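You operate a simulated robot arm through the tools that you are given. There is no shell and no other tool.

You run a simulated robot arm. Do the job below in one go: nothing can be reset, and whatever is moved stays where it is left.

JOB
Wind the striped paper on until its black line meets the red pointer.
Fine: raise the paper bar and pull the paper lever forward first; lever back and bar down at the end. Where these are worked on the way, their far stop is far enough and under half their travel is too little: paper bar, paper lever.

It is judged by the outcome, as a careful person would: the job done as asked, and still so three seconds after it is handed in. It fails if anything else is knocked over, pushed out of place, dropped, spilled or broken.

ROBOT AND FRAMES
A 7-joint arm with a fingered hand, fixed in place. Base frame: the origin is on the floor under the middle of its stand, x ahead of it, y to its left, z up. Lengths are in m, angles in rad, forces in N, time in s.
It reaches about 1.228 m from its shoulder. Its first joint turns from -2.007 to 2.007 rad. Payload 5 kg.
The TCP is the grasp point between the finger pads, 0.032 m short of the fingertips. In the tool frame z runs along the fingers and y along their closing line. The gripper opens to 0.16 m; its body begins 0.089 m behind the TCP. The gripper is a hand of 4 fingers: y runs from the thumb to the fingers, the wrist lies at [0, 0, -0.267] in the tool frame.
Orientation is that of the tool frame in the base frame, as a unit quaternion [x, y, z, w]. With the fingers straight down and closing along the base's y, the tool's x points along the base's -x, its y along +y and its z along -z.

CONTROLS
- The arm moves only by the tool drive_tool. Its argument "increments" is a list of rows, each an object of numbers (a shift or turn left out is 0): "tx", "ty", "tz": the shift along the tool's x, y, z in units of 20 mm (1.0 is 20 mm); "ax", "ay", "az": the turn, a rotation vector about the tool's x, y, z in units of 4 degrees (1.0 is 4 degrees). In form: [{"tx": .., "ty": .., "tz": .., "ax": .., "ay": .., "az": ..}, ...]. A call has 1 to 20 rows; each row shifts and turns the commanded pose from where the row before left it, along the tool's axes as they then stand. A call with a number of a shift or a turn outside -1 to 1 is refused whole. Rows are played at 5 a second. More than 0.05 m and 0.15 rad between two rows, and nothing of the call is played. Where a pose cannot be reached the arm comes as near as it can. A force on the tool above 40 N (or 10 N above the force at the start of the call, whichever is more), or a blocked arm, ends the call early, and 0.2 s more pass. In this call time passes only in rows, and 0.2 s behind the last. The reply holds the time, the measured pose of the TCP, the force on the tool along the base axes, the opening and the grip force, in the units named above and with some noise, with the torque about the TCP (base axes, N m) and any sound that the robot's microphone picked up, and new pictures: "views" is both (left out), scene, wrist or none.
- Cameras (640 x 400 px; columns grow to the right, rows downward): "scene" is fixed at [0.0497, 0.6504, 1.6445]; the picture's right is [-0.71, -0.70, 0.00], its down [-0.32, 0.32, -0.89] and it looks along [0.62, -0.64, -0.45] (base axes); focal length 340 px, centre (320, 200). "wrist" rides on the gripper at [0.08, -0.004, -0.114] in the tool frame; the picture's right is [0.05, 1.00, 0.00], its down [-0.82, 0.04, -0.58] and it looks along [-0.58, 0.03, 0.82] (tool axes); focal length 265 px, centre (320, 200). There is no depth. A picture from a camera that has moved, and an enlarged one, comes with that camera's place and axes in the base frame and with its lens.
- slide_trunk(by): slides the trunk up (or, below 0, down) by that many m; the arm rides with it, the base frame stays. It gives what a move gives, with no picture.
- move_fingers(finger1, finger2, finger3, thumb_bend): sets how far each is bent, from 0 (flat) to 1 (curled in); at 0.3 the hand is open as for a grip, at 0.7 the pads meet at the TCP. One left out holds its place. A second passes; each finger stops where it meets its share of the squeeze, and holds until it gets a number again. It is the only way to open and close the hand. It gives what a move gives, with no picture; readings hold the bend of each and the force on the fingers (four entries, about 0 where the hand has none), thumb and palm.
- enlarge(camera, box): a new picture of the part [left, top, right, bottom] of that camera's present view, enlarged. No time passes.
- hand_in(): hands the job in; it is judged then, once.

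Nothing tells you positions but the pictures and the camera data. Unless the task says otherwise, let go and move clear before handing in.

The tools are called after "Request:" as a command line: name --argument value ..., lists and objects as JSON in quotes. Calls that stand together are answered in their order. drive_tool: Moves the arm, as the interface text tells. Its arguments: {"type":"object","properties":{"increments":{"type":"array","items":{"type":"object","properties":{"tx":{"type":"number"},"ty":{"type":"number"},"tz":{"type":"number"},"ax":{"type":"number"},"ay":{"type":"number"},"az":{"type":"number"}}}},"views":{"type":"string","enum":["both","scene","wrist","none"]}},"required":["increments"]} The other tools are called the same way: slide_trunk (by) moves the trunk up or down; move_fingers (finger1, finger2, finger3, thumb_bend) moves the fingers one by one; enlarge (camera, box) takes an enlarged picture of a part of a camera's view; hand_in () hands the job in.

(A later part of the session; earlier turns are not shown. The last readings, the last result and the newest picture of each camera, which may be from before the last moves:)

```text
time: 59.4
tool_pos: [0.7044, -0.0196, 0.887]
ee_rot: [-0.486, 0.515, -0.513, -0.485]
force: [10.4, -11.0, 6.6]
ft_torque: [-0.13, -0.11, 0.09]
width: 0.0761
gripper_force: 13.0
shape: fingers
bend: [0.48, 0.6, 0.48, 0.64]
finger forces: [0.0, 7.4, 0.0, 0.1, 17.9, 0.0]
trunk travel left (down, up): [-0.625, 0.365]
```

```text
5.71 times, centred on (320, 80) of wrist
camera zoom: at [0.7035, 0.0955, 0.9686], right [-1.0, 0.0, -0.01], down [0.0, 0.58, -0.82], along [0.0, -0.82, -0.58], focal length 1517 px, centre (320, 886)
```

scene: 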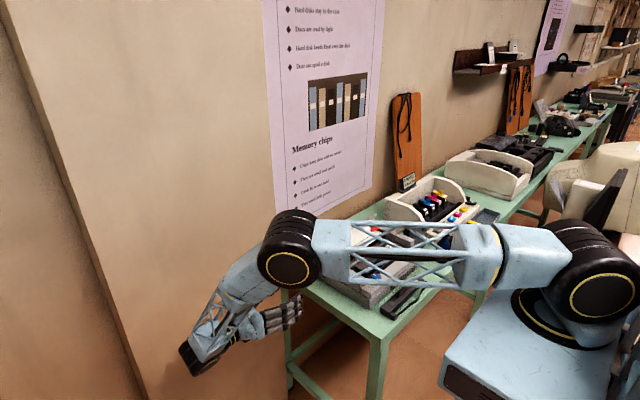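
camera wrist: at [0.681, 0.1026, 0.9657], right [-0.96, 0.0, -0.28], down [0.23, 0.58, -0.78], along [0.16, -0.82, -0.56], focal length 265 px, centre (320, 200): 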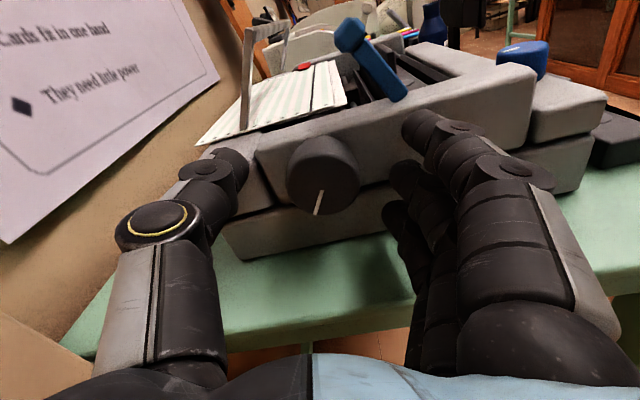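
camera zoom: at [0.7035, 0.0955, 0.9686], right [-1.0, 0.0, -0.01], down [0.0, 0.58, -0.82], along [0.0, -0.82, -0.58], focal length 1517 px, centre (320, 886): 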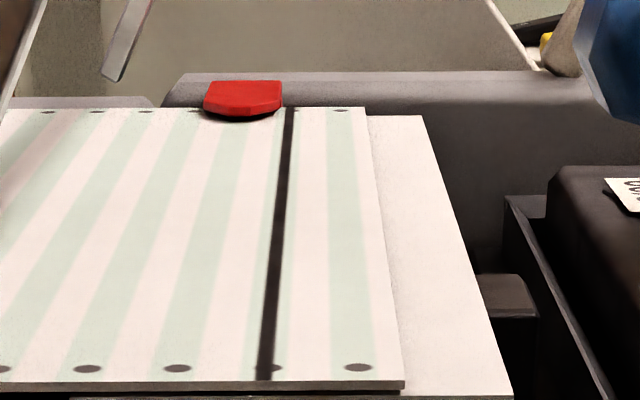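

Request:
drive_tool --increments '[{"tx": 0.02, "ty": -0.05}, {"az": -0.5, "tx": 0.01}, {"az": -0.5, "tx": 0.01}, {"az": -0.5, "tx": 0.01}, {"az": -0.5, "tx": 0.01}, {"az": -0.5, "tx": 0.01}, {"az": -0.5, "tx": 0.01}]' --views "none"

Request:
enlarge --camera "wrist" --box '[160, 40, 480, 240]'

Request:
enlarge --camera "wrist" --box '[280, 45, 360, 115]'

```text
time: 61.0
tool_pos: [0.7069, -0.0189, 0.8895]
ee_rot: [0.538, -0.46, 0.46, 0.536]
force: [7.1, -6.6, -6.4]
ft_torque: [0.08, -0.06, 0.06]
width: 0.0762
gripper_force: 10.4
shape: fingers
bend: [0.48, 0.6, 0.48, 0.65]
finger forces: [0.0, 6.8, 0.0, 0.0, 14.3, 0.1]
trunk travel left (down, up): [-0.625, 0.365]
```

```text
2.00 times, centred on (320, 140) of wrist
camera zoom: at [0.7222, 0.0955, 0.9688], right [-0.98, 0.0, 0.2], down [-0.17, 0.58, -0.8], along [-0.12, -0.82, -0.57], focal length 531 px, centre (320, 320)
```

zoom: 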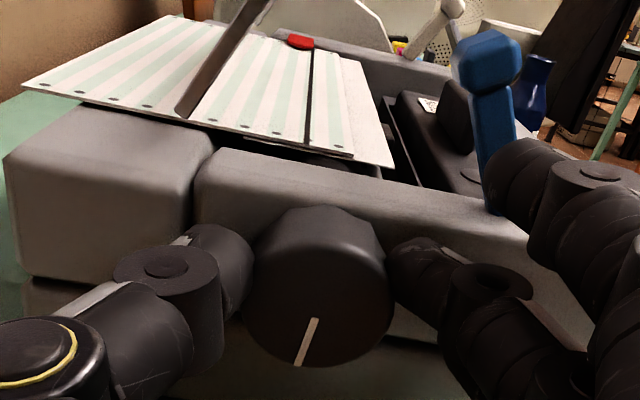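

```text
5.71 times, centred on (320, 80) of wrist
camera zoom: at [0.7222, 0.0955, 0.9688], right [-0.98, 0.0, 0.2], down [-0.17, 0.58, -0.8], along [-0.12, -0.82, -0.57], focal length 1517 px, centre (320, 886)
```

zoom: 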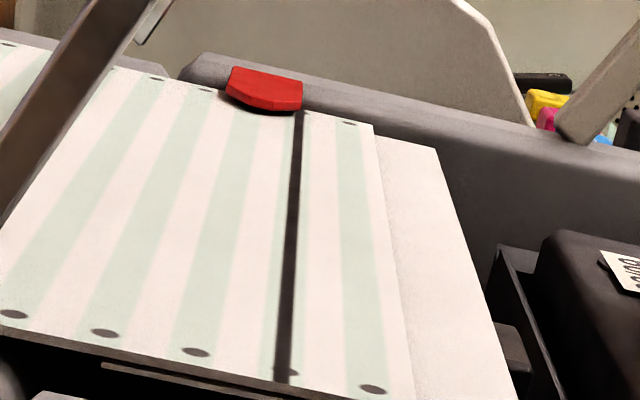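

Request:
drive_tool --increments '[{"tx": -0.02, "ty": -0.03}, {"az": -0.5}, {"az": -0.5}, {"az": -0.5}, {"az": -0.5}, {"az": -0.5}, {"az": -0.5}, {"az": -0.5}, {"az": -0.5}]' --views "none"

Request:
enlarge --camera "wrist" --box '[160, 40, 480, 240]'

Request:
enlarge --camera "wrist" --box '[280, 45, 360, 115]'

```text
time: 63.0
tool_pos: [0.7064, -0.0194, 0.8884]
ee_rot: [0.596, -0.382, 0.381, 0.595]
force: [17.8, -5.7, 2.8]
ft_torque: [-0.1, -0.21, 0.41]
width: 0.0781
gripper_force: 14.0
shape: fingers
bend: [0.48, 0.61, 0.48, 0.64]
finger forces: [0.0, 6.5, 0.1, 0.0, 22.1, 0.0]
trunk travel left (down, up): [-0.625, 0.365]
```

```text
2.00 times, centred on (320, 140) of wrist
camera zoom: at [0.7437, 0.0957, 0.9605], right [-0.89, 0.0, 0.46], down [-0.38, 0.58, -0.72], along [-0.27, -0.82, -0.51], focal length 531 px, centre (320, 320)
```

zoom: 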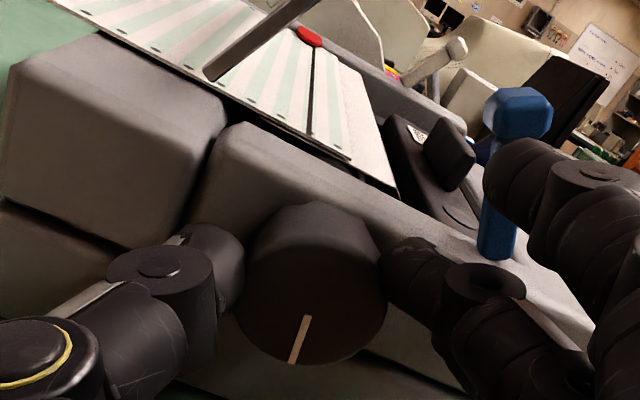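

```text
5.71 times, centred on (320, 80) of wrist
camera zoom: at [0.7437, 0.0957, 0.9605], right [-0.89, 0.0, 0.46], down [-0.38, 0.58, -0.72], along [-0.27, -0.82, -0.51], focal length 1517 px, centre (320, 886)
```

zoom: 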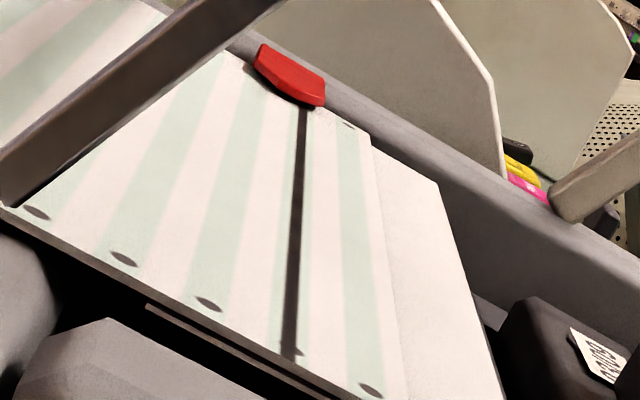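

The line is moving steadily toward the pointer but has further to go. I'll release, check the knob doesn't spring back, roll the hand back and re-grip.

Request:
move_fingers --finger2 0.48 --thumb_bend 0.48

Request:
drive_tool --increments '[{"az": 1}, {"az": 1}, {"az": 1}, {"az": 1}, {"az": 1}, {"az": 1}]' --views "none"

Request:
enlarge --camera "wrist" --box '[160, 40, 480, 240]'

Request:
enlarge --camera "wrist" --box '[280, 45, 360, 115]'

```text
time: 64.0
tool_pos: [0.7065, -0.018, 0.8882]
ee_rot: [0.596, -0.382, 0.381, 0.595]
force: [-0.4, 0.0, -0.9]
ft_torque: [0.0, -0.02, 0.01]
width: 0.0989
gripper_force: 0.1
shape: fingers
bend: [0.48, 0.48, 0.48, 0.48]
finger forces: [0.1, 0.0, 0.0, 0.0, 0.0, 0.0]
trunk travel left (down, up): [-0.625, 0.365]
```

```text
time: 65.4
tool_pos: [0.7049, -0.0179, 0.8876]
ee_rot: [0.503, -0.498, 0.497, 0.502]
force: [-0.3, -0.3, 0.1]
ft_torque: [-0.02, 0.0, 0.01]
width: 0.0994
gripper_force: 0.0
shape: fingers
bend: [0.48, 0.48, 0.48, 0.48]
finger forces: [0.1, 0.0, 0.1, 0.0, 0.0, 0.0]
trunk travel left (down, up): [-0.625, 0.365]
```

```text
2.00 times, centred on (320, 140) of wrist
camera zoom: at [0.7102, 0.096, 0.9693], right [-1.0, 0.0, 0.06], down [-0.05, 0.58, -0.81], along [-0.04, -0.82, -0.58], focal length 531 px, centre (320, 320)
```

zoom: 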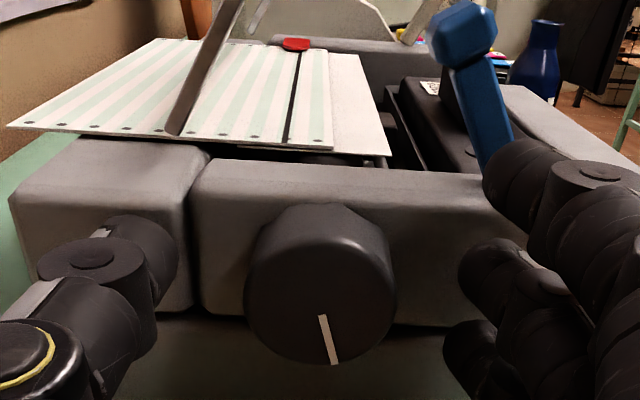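

```text
5.71 times, centred on (320, 80) of wrist
camera zoom: at [0.7102, 0.096, 0.9693], right [-1.0, 0.0, 0.06], down [-0.05, 0.58, -0.81], along [-0.04, -0.82, -0.58], focal length 1517 px, centre (320, 886)
```

zoom: 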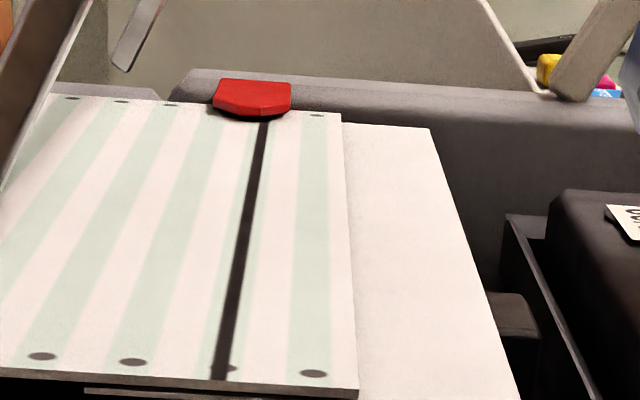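

Request:
enlarge --camera "wrist" --box '[290, 50, 330, 75]'

```text
16.00 times, centred on (310, 62) of wrist
camera zoom: at [0.7102, 0.096, 0.9693], right [-1.0, 0.0, 0.06], down [-0.05, 0.58, -0.81], along [-0.04, -0.82, -0.58], focal length 4246 px, centre (480, 2400)
```

zoom: 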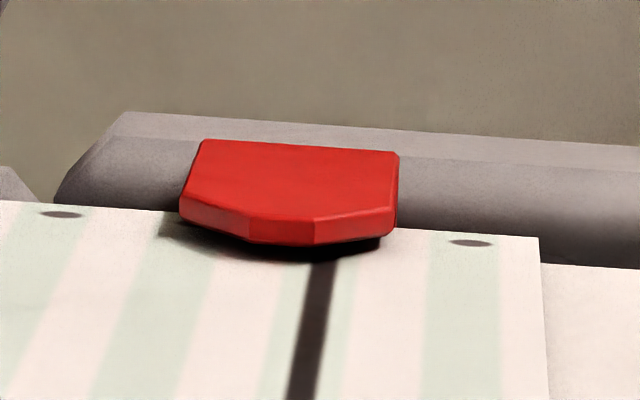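

The line has come within about 4 mm of the pointer tip's middle and the knob did not spring back. I'll re-grip here and turn the last ~10°.

Request:
move_fingers --finger2 0.7 --thumb_bend 0.7

Request:
drive_tool --increments '[{"az": -0.5}, {"az": -0.5}, {"az": -0.5}, {"az": -0.5}]' --views "none"

Request:
enlarge --camera "wrist" --box '[160, 40, 480, 240]'

Request:
enlarge --camera "wrist" --box '[290, 50, 330, 75]'

```text
time: 66.4
tool_pos: [0.7068, -0.0188, 0.8879]
ee_rot: [0.503, -0.497, 0.496, 0.503]
force: [7.1, -5.7, 3.3]
ft_torque: [-0.1, -0.09, -0.01]
width: 0.0752
gripper_force: 12.4
shape: fingers
bend: [0.48, 0.6, 0.48, 0.64]
finger forces: [0.0, 8.9, 0.1, 0.0, 16.2, 0.1]
trunk travel left (down, up): [-0.625, 0.365]
```

```text
time: 67.4
tool_pos: [0.7056, -0.0177, 0.8879]
ee_rot: [0.538, -0.46, 0.46, 0.537]
force: [9.2, -7.8, 1.6]
ft_torque: [-0.08, -0.04, 0.13]
width: 0.0762
gripper_force: 12.3
shape: fingers
bend: [0.48, 0.6, 0.48, 0.64]
finger forces: [0.1, 7.5, 0.0, 0.1, 18.0, 0.0]
trunk travel left (down, up): [-0.625, 0.365]
```

```text
2.00 times, centred on (320, 140) of wrist
camera zoom: at [0.7221, 0.0954, 0.968], right [-0.98, 0.0, 0.2], down [-0.17, 0.58, -0.8], along [-0.12, -0.82, -0.57], focal length 531 px, centre (320, 320)
```

zoom: 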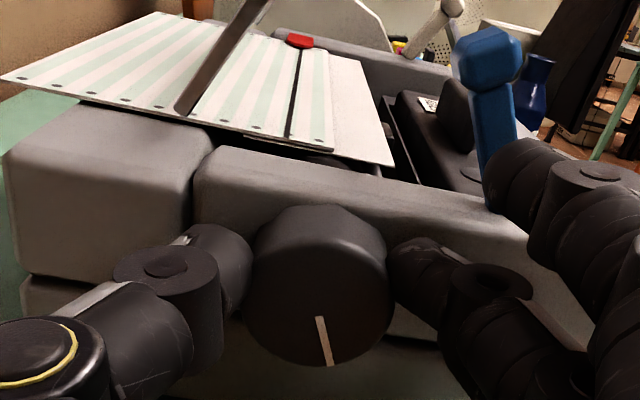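

```text
16.00 times, centred on (310, 62) of wrist
camera zoom: at [0.7221, 0.0954, 0.968], right [-0.98, 0.0, 0.2], down [-0.17, 0.58, -0.8], along [-0.12, -0.82, -0.57], focal length 4246 px, centre (480, 2400)
```

zoom: 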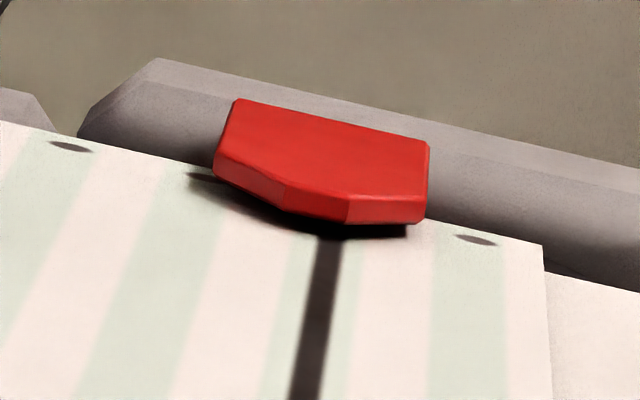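

Request:
drive_tool --increments '[{"az": -0.5}, {"az": -0.5}, {"az": -0.5}]' --views "none"

Request:
move_fingers --finger2 0.48 --thumb_bend 0.48

Request:
drive_tool --increments '[{"az": 1}, {"az": 1}, {"az": 1}, {"az": 0.5}]' --views "none"

Request:
enlarge --camera "wrist" --box '[290, 50, 330, 75]'

Request:
enlarge --camera "wrist" --box '[280, 45, 360, 115]'

```text
time: 68.2
tool_pos: [0.7058, -0.0181, 0.8886]
ee_rot: [0.56, -0.432, 0.432, 0.56]
force: [11.2, -11.9, 0.9]
ft_torque: [-0.09, -0.13, 0.11]
width: 0.0768
gripper_force: 12.8
shape: fingers
bend: [0.48, 0.6, 0.48, 0.64]
finger forces: [0.0, 6.9, 0.1, 0.0, 18.3, 0.0]
trunk travel left (down, up): [-0.625, 0.365]
```

```text
time: 69.2
tool_pos: [0.7059, -0.0177, 0.8886]
ee_rot: [0.56, -0.432, 0.432, 0.559]
force: [0.1, -0.1, 0.3]
ft_torque: [-0.01, 0.0, -0.03]
width: 0.0991
gripper_force: 0.0
shape: fingers
bend: [0.48, 0.48, 0.48, 0.48]
finger forces: [0.0, 0.0, 0.1, 0.1, 0.0, 0.1]
trunk travel left (down, up): [-0.625, 0.365]
```

```text
time: 70.2
tool_pos: [0.7068, -0.0172, 0.8886]
ee_rot: [0.503, -0.497, 0.497, 0.503]
force: [0.0, 0.3, -0.1]
ft_torque: [0.01, 0.01, -0.05]
width: 0.0992
gripper_force: 0.0
shape: fingers
bend: [0.48, 0.48, 0.48, 0.48]
finger forces: [0.1, 0.1, 0.0, 0.1, 0.0, 0.0]
trunk travel left (down, up): [-0.625, 0.365]
```

```text
16.00 times, centred on (310, 62) of wrist
camera zoom: at [0.7109, 0.0966, 0.9696], right [-1.0, 0.0, 0.06], down [-0.05, 0.58, -0.81], along [-0.04, -0.82, -0.58], focal length 4246 px, centre (480, 2400)
```

zoom: 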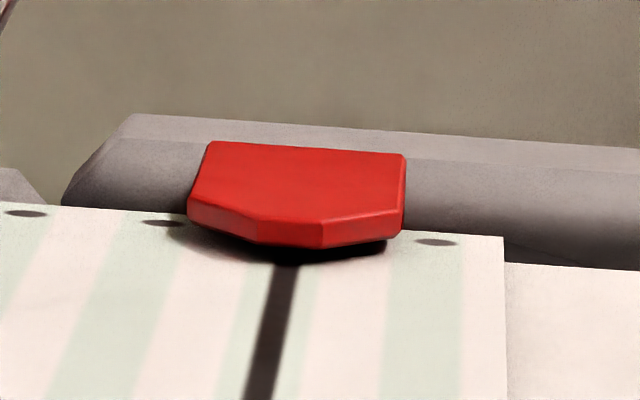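

```text
5.71 times, centred on (320, 80) of wrist
camera zoom: at [0.7109, 0.0966, 0.9696], right [-1.0, 0.0, 0.06], down [-0.05, 0.58, -0.81], along [-0.04, -0.82, -0.58], focal length 1517 px, centre (320, 886)
```

zoom: 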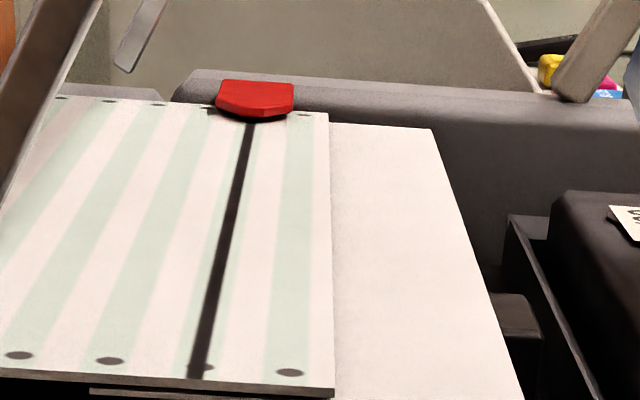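

The black line's centre now sits right under the middle of the pointer's tip. I'll back the hand straight off the knob, rise, and turn it back to pointing down.

Request:
drive_tool --increments '[{"tz": -1}, {"tz": -1}, {"tz": -1}, {"tz": -1}, {"tz": -1}, {"tz": -1}, {"tz": -1}, {"tz": -1}, {"tz": -1}]' --views "wrist"

Request:
enlarge --camera "wrist" --box '[240, 0, 400, 100]'

Request:
drive_tool --increments '[{"tx": 0.95, "ty": 0.35}, {"tx": 0.95, "ty": 0.35}, {"tx": 0.95, "ty": 0.35}, {"tx": 0.95, "ty": 0.35}, {"tx": 0.95, "ty": 0.35}, {"tx": 0.95, "ty": 0.35}, {"tx": 0.95, "ty": 0.35}, {"tx": 0.95, "ty": 0.35}, {"tx": 0.95, "ty": 0.35}, {"tx": 0.95, "ty": 0.35}, {"tx": 0.95, "ty": 0.35}, {"tx": 0.95, "ty": 0.35}]' --views "both"

Request:
enlarge --camera "wrist" --box '[220, 110, 380, 260]'

```text
time: 72.2
tool_pos: [0.7068, 0.1614, 0.888]
ee_rot: [0.503, -0.497, 0.496, 0.503]
force: [0.4, 0.4, 0.5]
ft_torque: [0.03, 0.02, 0.0]
width: 0.0991
gripper_force: 0.1
shape: fingers
bend: [0.48, 0.48, 0.48, 0.48]
finger forces: [0.0, 0.1, 0.0, 0.0, 0.1, 0.0]
trunk travel left (down, up): [-0.625, 0.365]
camera wrist: at [0.7114, 0.2757, 0.9697], right [-1.0, 0.0, 0.06], down [-0.05, 0.58, -0.81], along [-0.04, -0.82, -0.58], focal length 265 px, centre (320, 200)
```

wrist: 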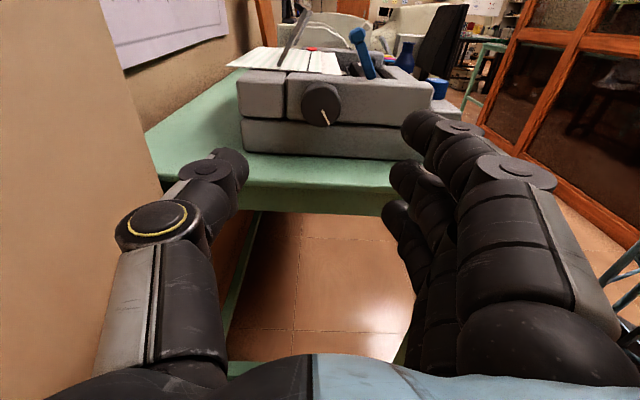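

```text
4.00 times, centred on (320, 50) of wrist
camera zoom: at [0.7114, 0.2757, 0.9697], right [-1.0, 0.0, 0.06], down [-0.05, 0.58, -0.81], along [-0.04, -0.82, -0.58], focal length 1062 px, centre (320, 800)
```

zoom: 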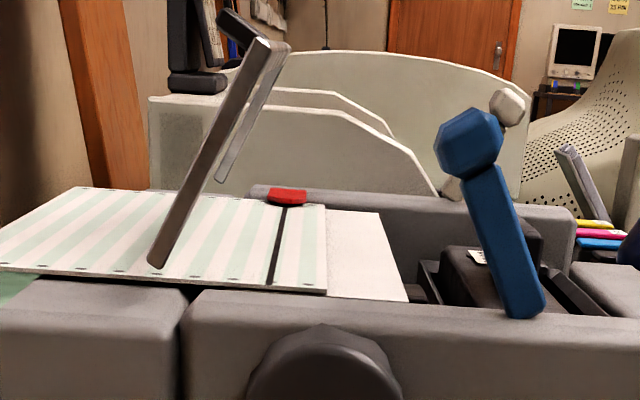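

```text
time: 74.8
tool_pos: [0.6238, 0.1605, 1.1185]
ee_rot: [0.504, -0.497, 0.496, 0.503]
force: [-0.3, 0.1, -0.2]
ft_torque: [-0.01, -0.01, 0.0]
width: 0.0994
gripper_force: 0.0
shape: fingers
bend: [0.48, 0.48, 0.48, 0.48]
finger forces: [0.0, 0.0, 0.0, 0.0, 0.0, 0.1]
trunk travel left (down, up): [-0.625, 0.365]
camera wrist: at [0.6288, 0.2747, 1.2], right [-1.0, 0.0, 0.06], down [-0.05, 0.58, -0.81], along [-0.04, -0.82, -0.58], focal length 265 px, centre (320, 200)
```

scene: 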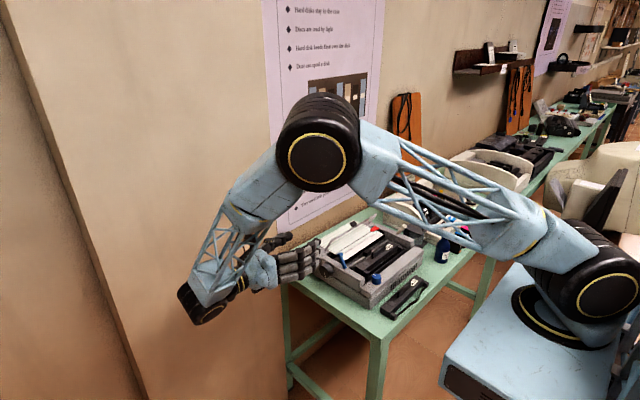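
wrist: 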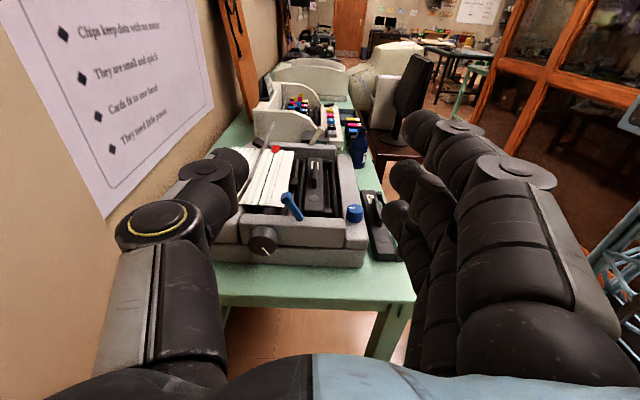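

```text
2.67 times, centred on (300, 185) of wrist
camera zoom: at [0.6288, 0.2747, 1.2], right [-1.0, 0.0, 0.06], down [-0.05, 0.58, -0.81], along [-0.04, -0.82, -0.58], focal length 708 px, centre (373, 240)
```

zoom: 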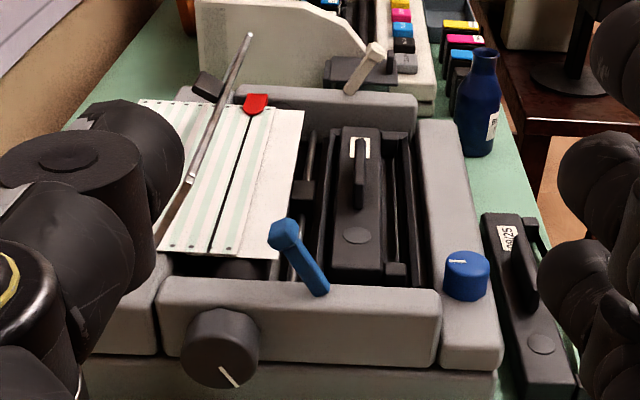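

Request:
enlarge --camera "wrist" --box '[255, 135, 305, 175]'

Request:
enlarge --camera "scene" --box '[340, 210, 400, 260]'

Request:
drive_tool --increments '[{"ay": -1}, {"ay": -1}, {"ay": -1}, {"ay": -1}, {"ay": -1}, {"ay": -1}, {"ay": -1}, {"ay": -1}, {"ay": -1}, {"ay": -1}, {"ay": -1}, {"ay": -1}, {"ay": -1}, {"ay": -1}, {"ay": -1}, {"ay": -1}, {"ay": -1}, {"ay": -1}, {"ay": -1}, {"ay": -1}]' --views "none"

Request:
drive_tool --increments '[{"ay": -1}, {"ay": -1}, {"ay": -0.5}, {"az": 1}, {"az": 1}, {"az": 1}, {"az": 1}, {"az": 1}, {"az": 1}, {"az": 1}, {"az": 1}, {"az": 1}, {"az": 1}, {"az": 1}, {"az": 1}, {"az": 1}, {"az": 1}, {"az": 1}, {"az": 1}, {"az": 1}]' --views "scene"

```text
10.00 times, centred on (280, 155) of wrist
camera zoom: at [0.6288, 0.2747, 1.2], right [-1.0, 0.0, 0.06], down [-0.05, 0.58, -0.81], along [-0.04, -0.82, -0.58], focal length 2654 px, centre (720, 650)
```

zoom: 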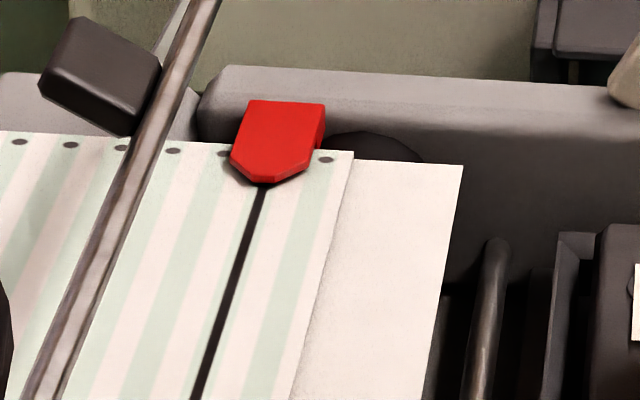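

```text
8.00 times, centred on (370, 235) of scene
camera zoom: at [0.0497, 0.6504, 1.6445], right [-0.71, -0.7, 0.0], down [-0.32, 0.32, -0.89], along [0.62, -0.64, -0.45], focal length 2724 px, centre (-80, -80)
```

zoom: 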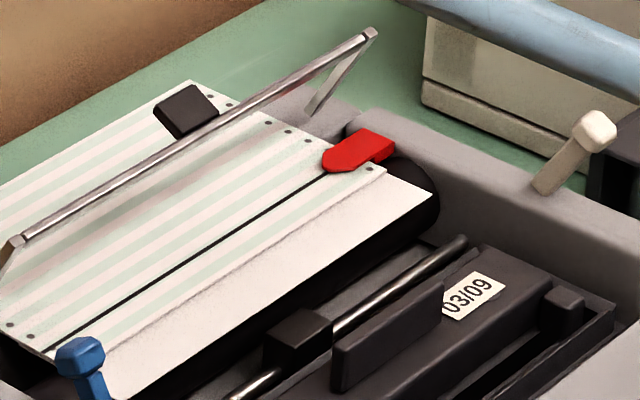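

```text
time: 79.0
tool_pos: [0.6234, 0.1603, 1.1179]
ee_rot: [0.705, -0.704, 0.057, 0.065]
force: [1.1, -0.1, -0.6]
ft_torque: [0.03, 0.01, 0.0]
width: 0.0992
gripper_force: 0.2
shape: fingers
bend: [0.48, 0.48, 0.48, 0.48]
finger forces: [0.0, 0.0, 0.0, 0.0, 0.1, 0.0]
trunk travel left (down, up): [-0.625, 0.365]
```

```text
time: 83.2
tool_pos: [0.6244, 0.1627, 1.1172]
ee_rot: [-0.191, 0.982, 0.001, -0.006]
force: [-0.2, 0.7, -0.3]
ft_torque: [0.01, -0.02, -0.01]
width: 0.0992
gripper_force: 0.1
shape: fingers
bend: [0.48, 0.48, 0.48, 0.48]
finger forces: [0.1, 0.1, 0.0, 0.0, 0.0, 0.1]
trunk travel left (down, up): [-0.625, 0.365]
```

scene: 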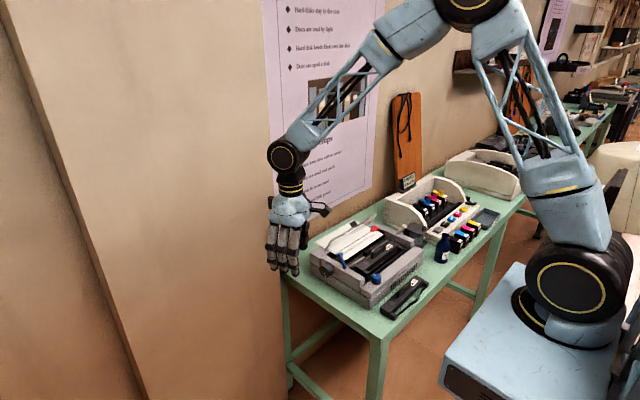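

The line meets the centre of the red pointer's tip in every view. Now I finish the yaw and go back to the white lever to return it.

Request:
move_fingers --finger1 0.0 --finger2 0.57 --finger3 0.0 --thumb_bend 0.57

Request:
drive_tool --increments '[{"az": 1}, {"az": 1}, {"az": 1}, {"az": 1}, {"az": 1}, {"az": 0.5}, {"ty": -1}, {"ty": -1}, {"ty": -1}, {"ty": -1}, {"ty": -1}, {"ty": -1}, {"ty": -1}, {"ty": -1}, {"ty": -1}, {"ty": -1}, {"ty": -1}, {"ty": -1}, {"ty": -1}, {"ty": -1}]' --views "none"

Request:
drive_tool --increments '[{"ty": -1}, {"ty": -1}, {"ty": -1}, {"ty": -1}, {"ty": -1}, {"ty": -1}, {"ty": -1}, {"ty": -1}, {"ty": -1}, {"ty": -1}, {"ty": -1}, {"ty": -1}, {"ty": -1}, {"ty": -0.9}, {"tx": 0.5}]' --views "wrist"

```text
time: 84.2
tool_pos: [0.6251, 0.1615, 1.1175]
ee_rot: [-0.191, 0.982, 0.001, -0.006]
force: [-0.1, -1.1, -0.3]
ft_torque: [0.0, -0.01, 0.01]
width: 0.1561
gripper_force: 0.0
shape: fingers
bend: [0.0, 0.56, 0.0, 0.56]
finger forces: [0.0, 0.0, 0.0, 0.1, 0.1, 0.0]
trunk travel left (down, up): [-0.625, 0.365]
```

```text
time: 88.4
tool_pos: [0.6255, -0.1194, 1.1179]
ee_rot: [0.0, 1.0, 0.001, -0.006]
force: [0.4, 0.0, -0.7]
ft_torque: [0.0, 0.0, -0.02]
width: 0.1562
gripper_force: 0.1
shape: fingers
bend: [0.0, 0.56, 0.0, 0.56]
finger forces: [0.0, 0.0, 0.1, 0.0, 0.0, 0.0]
trunk travel left (down, up): [-0.625, 0.365]
```

```text
time: 91.6
tool_pos: [0.6146, -0.3975, 1.1181]
ee_rot: [0.001, 1.0, 0.0, -0.006]
force: [-0.2, 0.3, -0.2]
ft_torque: [0.02, 0.03, -0.02]
width: 0.1561
gripper_force: 0.0
shape: fingers
bend: [0.0, 0.56, 0.0, 0.56]
finger forces: [0.0, 0.0, 0.0, 0.0, 0.1, 0.0]
trunk travel left (down, up): [-0.625, 0.365]
camera wrist: at [0.5356, -0.4003, 1.2337], right [-0.05, 1.0, 0.0], down [0.82, 0.04, 0.57], along [0.57, 0.03, -0.82], focal length 265 px, centre (320, 200)
```

wrist: 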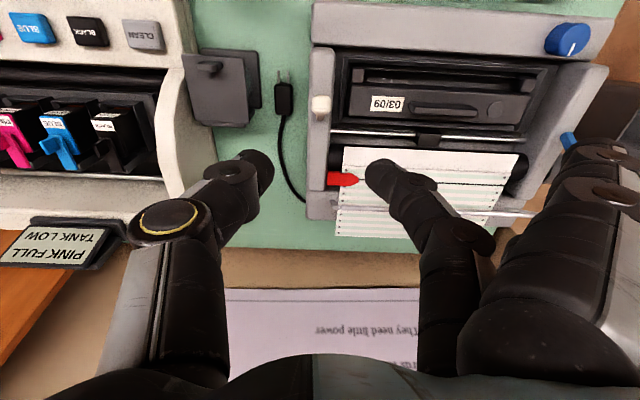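

Request:
drive_tool --increments '[{"tz": 1, "ty": 0.15}, {"tz": 1}, {"tz": 1}, {"tz": 1}, {"tz": 1}, {"tz": 1}, {"tz": 0.9}]' --views "none"

Request:
enlarge --camera "wrist" --box '[160, 60, 480, 260]'

Request:
enlarge --camera "scene" --box '[360, 190, 440, 250]'

```text
time: 93.2
tool_pos: [0.6143, -0.3927, 0.9779]
ee_rot: [0.0, 1.0, 0.002, -0.007]
force: [0.5, -0.3, -0.1]
ft_torque: [0.0, 0.02, -0.03]
width: 0.1561
gripper_force: 0.1
shape: fingers
bend: [0.0, 0.56, 0.0, 0.56]
finger forces: [0.0, 0.0, 0.1, 0.0, 0.0, 0.0]
trunk travel left (down, up): [-0.625, 0.365]
```

```text
2.00 times, centred on (320, 160) of wrist
camera zoom: at [0.5344, -0.3966, 1.0942], right [-0.05, 1.0, 0.0], down [0.82, 0.04, 0.57], along [0.57, 0.03, -0.82], focal length 531 px, centre (320, 280)
```

zoom: 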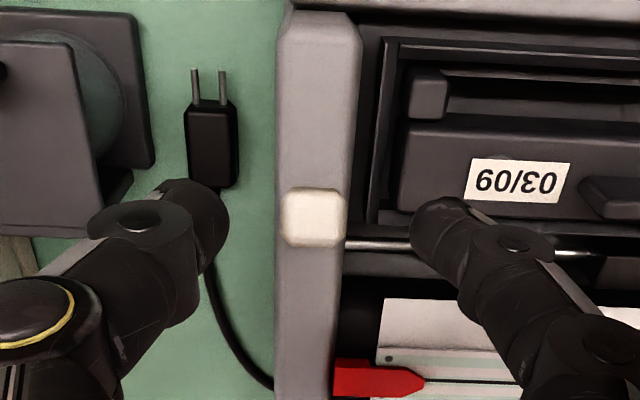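

```text
6.67 times, centred on (400, 220) of scene
camera zoom: at [0.0497, 0.6504, 1.6445], right [-0.71, -0.7, 0.0], down [-0.32, 0.32, -0.89], along [0.62, -0.64, -0.45], focal length 2270 px, centre (-213, 67)
```

zoom: 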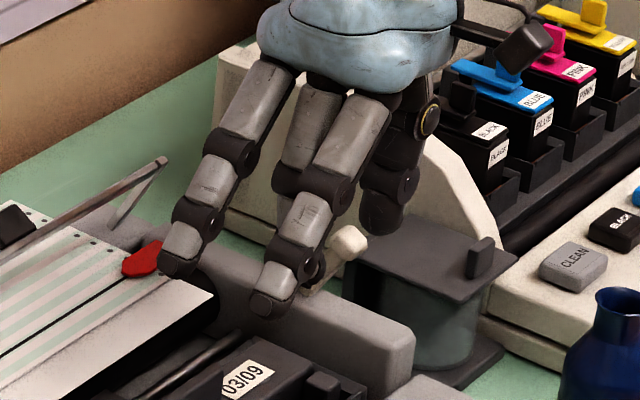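

Request:
drive_tool --increments '[{"tz": 0.5}]' --views "none"

Request:
move_fingers --finger2 0.7 --thumb_bend 0.7

Request:
drive_tool --increments '[{"tx": -0.165, "tz": -0.1}, {"tx": -0.305, "tz": -0.145}, {"tx": -0.32, "tz": -0.105}, {"tx": -0.325, "tz": -0.07}]' --views "none"

Request:
enlarge --camera "wrist" --box '[160, 60, 480, 260]'

Request:
enlarge --camera "scene" --box '[360, 190, 440, 250]'

```text
time: 93.6
tool_pos: [0.6142, -0.3925, 0.9695]
ee_rot: [0.0, 1.0, 0.001, -0.006]
force: [0.4, 0.2, -0.7]
ft_torque: [0.0, -0.01, -0.03]
width: 0.1559
gripper_force: 0.1
shape: fingers
bend: [0.0, 0.56, 0.0, 0.56]
finger forces: [0.0, 0.0, 0.0, 0.0, 0.0, 0.0]
trunk travel left (down, up): [-0.625, 0.365]
```

```text
time: 94.6
tool_pos: [0.6139, -0.3931, 0.9693]
ee_rot: [0.0, 1.0, 0.001, -0.006]
force: [0.8, -5.4, -2.0]
ft_torque: [-0.08, -0.01, -0.03]
width: 0.138
gripper_force: 6.6
shape: fingers
bend: [0.0, 0.67, 0.0, 0.67]
finger forces: [0.1, 3.4, 0.0, 0.0, 9.2, 0.0]
trunk travel left (down, up): [-0.625, 0.365]
```

```text
time: 95.6
tool_pos: [0.635, -0.3938, 0.9773]
ee_rot: [0.0, 1.0, 0.001, -0.006]
force: [-1.0, -4.9, -3.2]
ft_torque: [-0.08, 0.02, 0.02]
width: 0.1377
gripper_force: 5.5
shape: fingers
bend: [0.0, 0.67, 0.0, 0.67]
finger forces: [0.0, 3.3, 0.0, 0.0, 7.7, 0.1]
trunk travel left (down, up): [-0.625, 0.365]
```

```text
2.00 times, centred on (320, 160) of wrist
camera zoom: at [0.5564, -0.3969, 1.0928], right [-0.05, 1.0, 0.0], down [0.82, 0.04, 0.57], along [0.57, 0.03, -0.82], focal length 531 px, centre (320, 280)
```

zoom: 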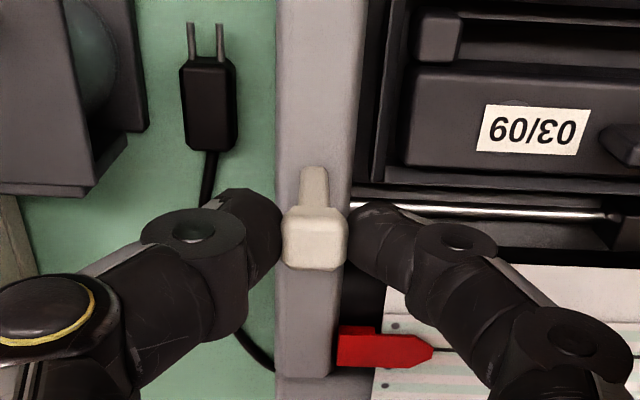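

```text
6.67 times, centred on (400, 220) of scene
camera zoom: at [0.0497, 0.6504, 1.6445], right [-0.71, -0.7, 0.0], down [-0.32, 0.32, -0.89], along [0.62, -0.64, -0.45], focal length 2270 px, centre (-213, 67)
```

zoom: 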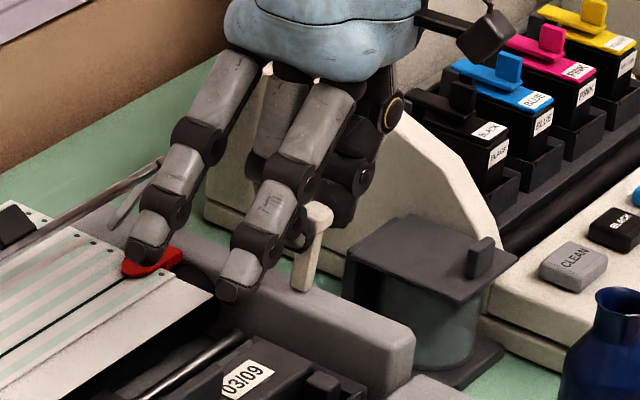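

Request:
drive_tool --increments '[{"tx": -0.385, "tz": 0.0}, {"tx": -0.385, "tz": 0.04}, {"tx": -0.325, "tz": 0.08}, {"tx": -0.32, "tz": 0.11}, {"tx": -0.2, "tz": 0.1}]' --views "none"

Request:
enlarge --camera "wrist" --box '[160, 60, 480, 260]'

Request:
enlarge --camera "scene" --box '[360, 190, 440, 250]'

```text
time: 96.8
tool_pos: [0.6682, -0.3946, 0.9695]
ee_rot: [0.0, 1.0, 0.001, -0.006]
force: [-0.3, -3.3, 1.3]
ft_torque: [-0.01, 0.06, -0.01]
width: 0.1371
gripper_force: 6.3
shape: fingers
bend: [0.0, 0.67, 0.0, 0.68]
finger forces: [0.0, 4.8, 0.1, 0.0, 7.5, 0.0]
trunk travel left (down, up): [-0.625, 0.365]
```

```text
2.00 times, centred on (320, 160) of wrist
camera zoom: at [0.5883, -0.3978, 1.085], right [-0.05, 1.0, 0.0], down [0.82, 0.04, 0.57], along [0.57, 0.03, -0.82], focal length 531 px, centre (320, 280)
```

zoom: 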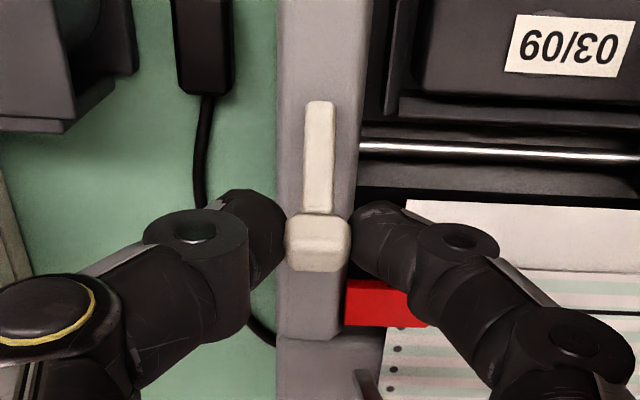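

```text
6.67 times, centred on (400, 220) of scene
camera zoom: at [0.0497, 0.6504, 1.6445], right [-0.71, -0.7, 0.0], down [-0.32, 0.32, -0.89], along [0.62, -0.64, -0.45], focal length 2270 px, centre (-213, 67)
```

zoom: 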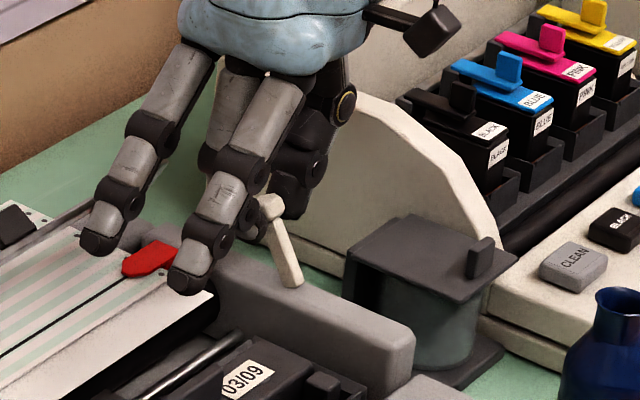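

Request:
drive_tool --increments '[{"tx": -0.15, "tz": 0.07}, {"tx": -0.15, "tz": 0.07}, {"tx": -0.15, "tz": 0.07}]' --views "none"

Request:
enlarge --camera "scene" --box '[360, 190, 440, 250]'

```text
time: 97.6
tool_pos: [0.6772, -0.3949, 0.9674]
ee_rot: [0.0, 1.0, 0.001, -0.006]
force: [-8.5, -3.5, 2.3]
ft_torque: [-0.09, 0.18, -0.04]
width: 0.137
gripper_force: 6.2
shape: fingers
bend: [0.0, 0.67, 0.0, 0.68]
finger forces: [0.0, 4.8, 0.0, 0.0, 8.3, 0.1]
trunk travel left (down, up): [-0.625, 0.365]
```

```text
6.67 times, centred on (400, 220) of scene
camera zoom: at [0.0497, 0.6504, 1.6445], right [-0.71, -0.7, 0.0], down [-0.32, 0.32, -0.89], along [0.62, -0.64, -0.45], focal length 2270 px, centre (-213, 67)
```

zoom: 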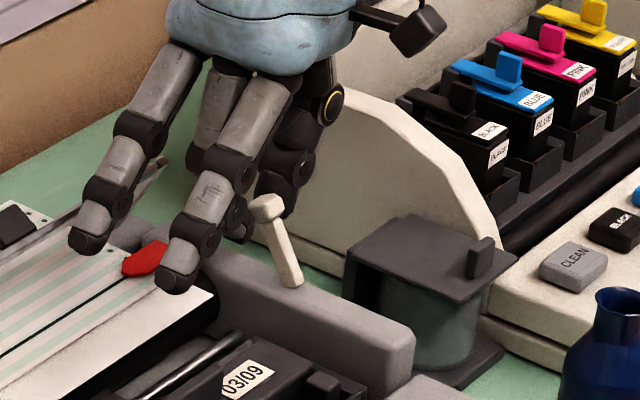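

The white lever is back on its rear stop, matching its original pose. I'll release, rise, and check it and the paper.

Request:
move_fingers --finger2 0.5 --thumb_bend 0.5

Request:
drive_tool --increments '[{"tz": -1}, {"tz": -1}, {"tz": -1}, {"tz": -1}, {"tz": -1}, {"tz": -1}]' --views "none"

Request:
enlarge --camera "scene" --box '[320, 205, 420, 285]'

Request:
enlarge --camera "wrist" --box '[240, 60, 560, 260]'

```text
time: 98.6
tool_pos: [0.6777, -0.3954, 0.9667]
ee_rot: [0.0, 1.0, 0.001, -0.006]
force: [0.4, -0.6, 0.5]
ft_torque: [0.01, 0.01, -0.02]
width: 0.1675
gripper_force: 0.1
shape: fingers
bend: [0.0, 0.5, 0.0, 0.5]
finger forces: [0.0, 0.1, 0.1, 0.1, 0.0, 0.1]
trunk travel left (down, up): [-0.625, 0.365]
```

```text
time: 100.0
tool_pos: [0.6786, -0.3943, 1.0872]
ee_rot: [0.0, 1.0, 0.0, -0.005]
force: [0.1, 0.7, -0.3]
ft_torque: [0.0, 0.0, 0.01]
width: 0.1677
gripper_force: 0.0
shape: fingers
bend: [0.0, 0.5, 0.0, 0.5]
finger forces: [0.0, 0.0, 0.1, 0.0, 0.1, 0.1]
trunk travel left (down, up): [-0.625, 0.365]
```

```text
5.00 times, centred on (370, 245) of scene
camera zoom: at [0.0497, 0.6504, 1.6445], right [-0.71, -0.7, 0.0], down [-0.32, 0.32, -0.89], along [0.62, -0.64, -0.45], focal length 1702 px, centre (70, -25)
```

zoom: 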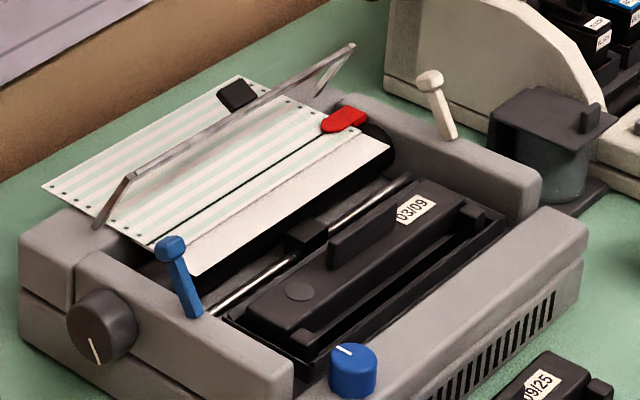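

```text
2.00 times, centred on (400, 160) of wrist
camera zoom: at [0.5984, -0.3975, 1.2029], right [-0.05, 1.0, 0.0], down [0.82, 0.04, 0.57], along [0.57, 0.03, -0.82], focal length 531 px, centre (160, 280)
```

zoom: 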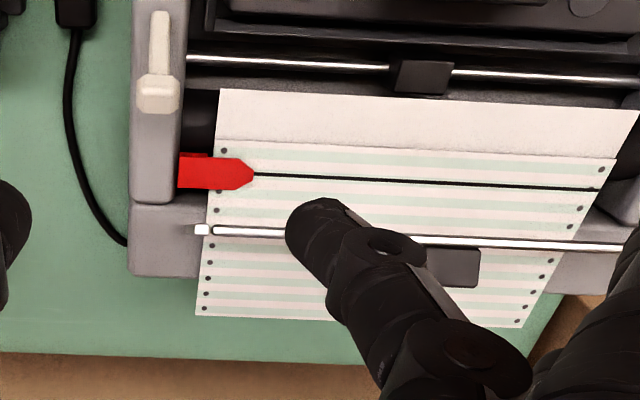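

Lever back, paper unmoved, line still on the pointer. Now the bar: I'll go above its tab again, pinch it and follow the arc back down.

Request:
move_fingers --finger2 0.58 --thumb_bend 0.58

Request:
drive_tool --increments '[{"ty": 1}, {"ty": 1}, {"ty": 1}, {"ty": 1}, {"ty": 1, "tx": -0.6}, {"ty": 1, "tx": -0.9}, {"ty": 1, "tx": -0.9}, {"ty": 0.75, "tx": -1}, {"tz": 1}]' --views "none"

Request:
enlarge --camera "scene" --box '[310, 180, 410, 260]'

Request:
enlarge --camera "wrist" --box '[160, 60, 480, 260]'

```text
time: 101.0
tool_pos: [0.679, -0.395, 1.0866]
ee_rot: [0.0, 1.0, 0.001, -0.007]
force: [0.0, -0.6, -0.5]
ft_torque: [0.0, 0.01, 0.0]
width: 0.1542
gripper_force: 0.1
shape: fingers
bend: [0.0, 0.57, 0.0, 0.57]
finger forces: [0.0, 0.0, 0.1, 0.0, 0.0, 0.0]
trunk travel left (down, up): [-0.625, 0.365]
```

```text
time: 103.0
tool_pos: [0.7461, -0.2384, 1.0644]
ee_rot: [0.0, 1.0, 0.001, -0.006]
force: [-0.1, -0.7, 0.3]
ft_torque: [-0.01, -0.01, -0.02]
width: 0.1544
gripper_force: 0.0
shape: fingers
bend: [0.0, 0.57, 0.0, 0.57]
finger forces: [0.1, 0.0, 0.1, 0.0, 0.0, 0.0]
trunk travel left (down, up): [-0.625, 0.365]
```

```text
5.00 times, centred on (360, 220) of scene
camera zoom: at [0.0497, 0.6504, 1.6445], right [-0.71, -0.7, 0.0], down [-0.32, 0.32, -0.89], along [0.62, -0.64, -0.45], focal length 1702 px, centre (120, 100)
```

zoom: 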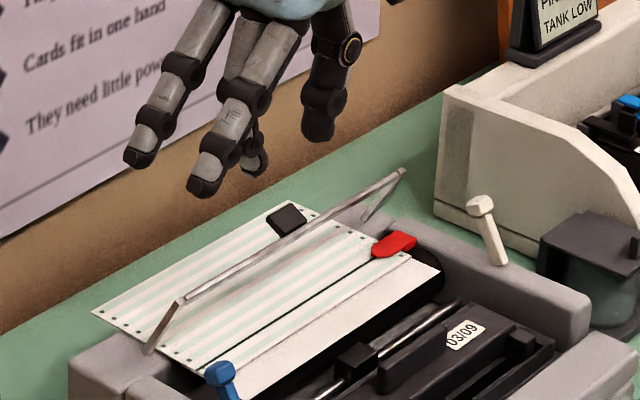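

```text
2.00 times, centred on (320, 160) of wrist
camera zoom: at [0.6667, -0.2425, 1.1804], right [-0.05, 1.0, 0.0], down [0.82, 0.04, 0.57], along [0.57, 0.03, -0.82], focal length 531 px, centre (320, 280)
```

zoom: 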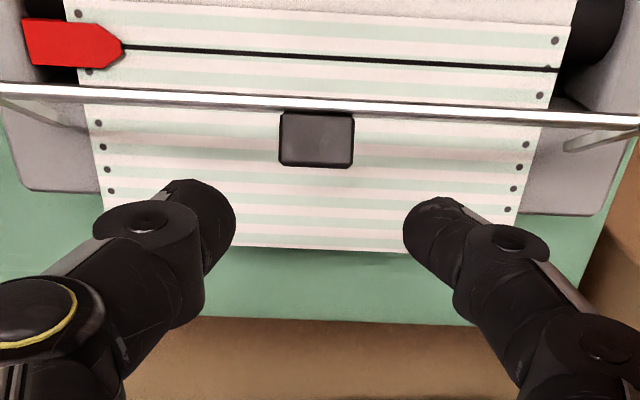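

Request:
drive_tool --increments '[{"tz": 1, "tx": -0.15}, {"tz": 1}, {"tz": 0.7}, {"tz": 0.5}]' --views "none"

Request:
enlarge --camera "scene" --box '[325, 205, 385, 250]'

Request:
enlarge --camera "wrist" --box '[200, 100, 440, 250]'

```text
time: 104.0
tool_pos: [0.7476, -0.2377, 1.0009]
ee_rot: [0.0, 1.0, 0.001, -0.006]
force: [-0.3, -0.1, 0.4]
ft_torque: [0.02, 0.01, -0.01]
width: 0.1544
gripper_force: 0.1
shape: fingers
bend: [0.0, 0.57, 0.0, 0.57]
finger forces: [0.0, 0.0, 0.1, 0.0, 0.1, 0.1]
trunk travel left (down, up): [-0.625, 0.365]
```

```text
8.89 times, centred on (355, 228) of scene
camera zoom: at [0.0497, 0.6504, 1.6445], right [-0.71, -0.7, 0.0], down [-0.32, 0.32, -0.89], along [0.62, -0.64, -0.45], focal length 3026 px, centre (9, -44)
```

zoom: 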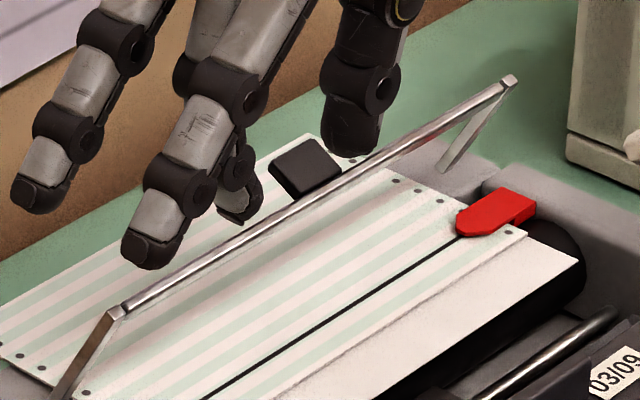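

```text
2.67 times, centred on (320, 175) of wrist
camera zoom: at [0.6681, -0.2419, 1.1169], right [-0.05, 1.0, 0.0], down [0.82, 0.04, 0.57], along [0.57, 0.03, -0.82], focal length 708 px, centre (320, 267)
```

zoom: 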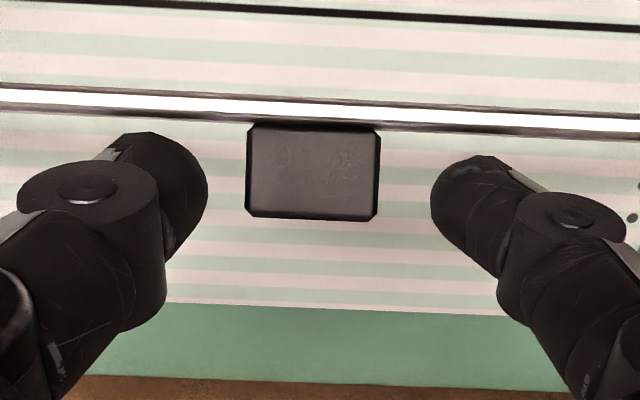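

Request:
move_fingers --finger2 0.69 --thumb_bend 0.69

Request:
drive_tool --increments '[{"tx": 0.25, "tz": 0.05}, {"tx": 0.31, "tz": 0.12}, {"tx": 0.31, "tz": 0.15}]' --views "none"

Request:
enlarge --camera "scene" --box '[325, 205, 385, 250]'

Request:
enlarge --camera "wrist" --box '[200, 100, 440, 250]'

```text
time: 105.0
tool_pos: [0.7479, -0.2387, 1.0019]
ee_rot: [0.0, 1.0, 0.001, -0.006]
force: [-0.2, -5.6, -4.2]
ft_torque: [-0.11, 0.01, 0.03]
width: 0.1424
gripper_force: 7.9
shape: fingers
bend: [0.0, 0.64, 0.0, 0.65]
finger forces: [0.0, 4.8, 0.0, 0.1, 11.0, 0.0]
trunk travel left (down, up): [-0.625, 0.365]
```

```text
time: 105.8
tool_pos: [0.7304, -0.2388, 0.9946]
ee_rot: [0.0, 1.0, 0.001, -0.006]
force: [0.3, -6.3, 0.7]
ft_torque: [-0.13, -0.09, 0.02]
width: 0.1426
gripper_force: 8.1
shape: fingers
bend: [0.0, 0.65, 0.0, 0.66]
finger forces: [0.1, 5.3, 0.1, 0.1, 11.3, 0.0]
trunk travel left (down, up): [-0.625, 0.365]
```

```text
8.89 times, centred on (355, 228) of scene
camera zoom: at [0.0497, 0.6504, 1.6445], right [-0.71, -0.7, 0.0], down [-0.32, 0.32, -0.89], along [0.62, -0.64, -0.45], focal length 3026 px, centre (9, -44)
```

zoom: 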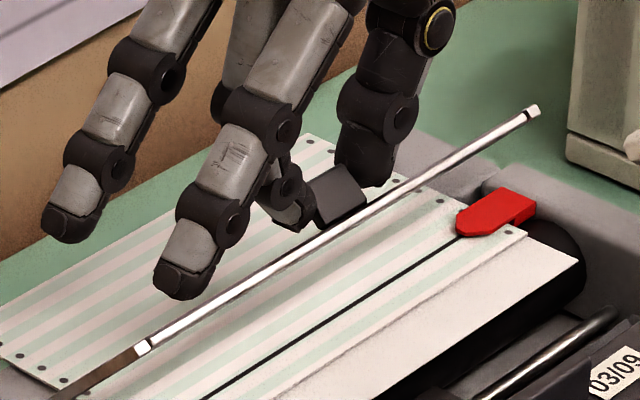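

```text
2.67 times, centred on (320, 175) of wrist
camera zoom: at [0.651, -0.2422, 1.1104], right [-0.05, 1.0, 0.0], down [0.82, 0.04, 0.57], along [0.57, 0.03, -0.82], focal length 708 px, centre (320, 267)
```

zoom: 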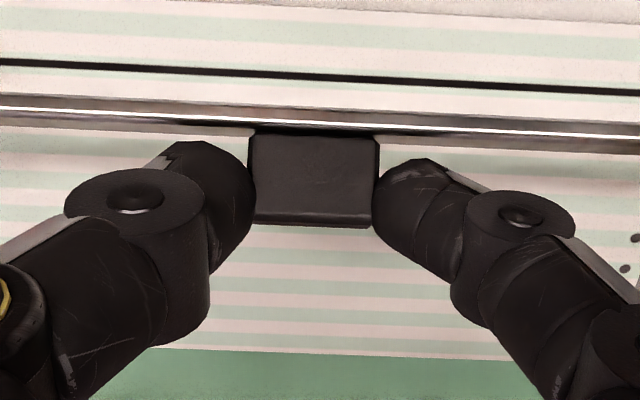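

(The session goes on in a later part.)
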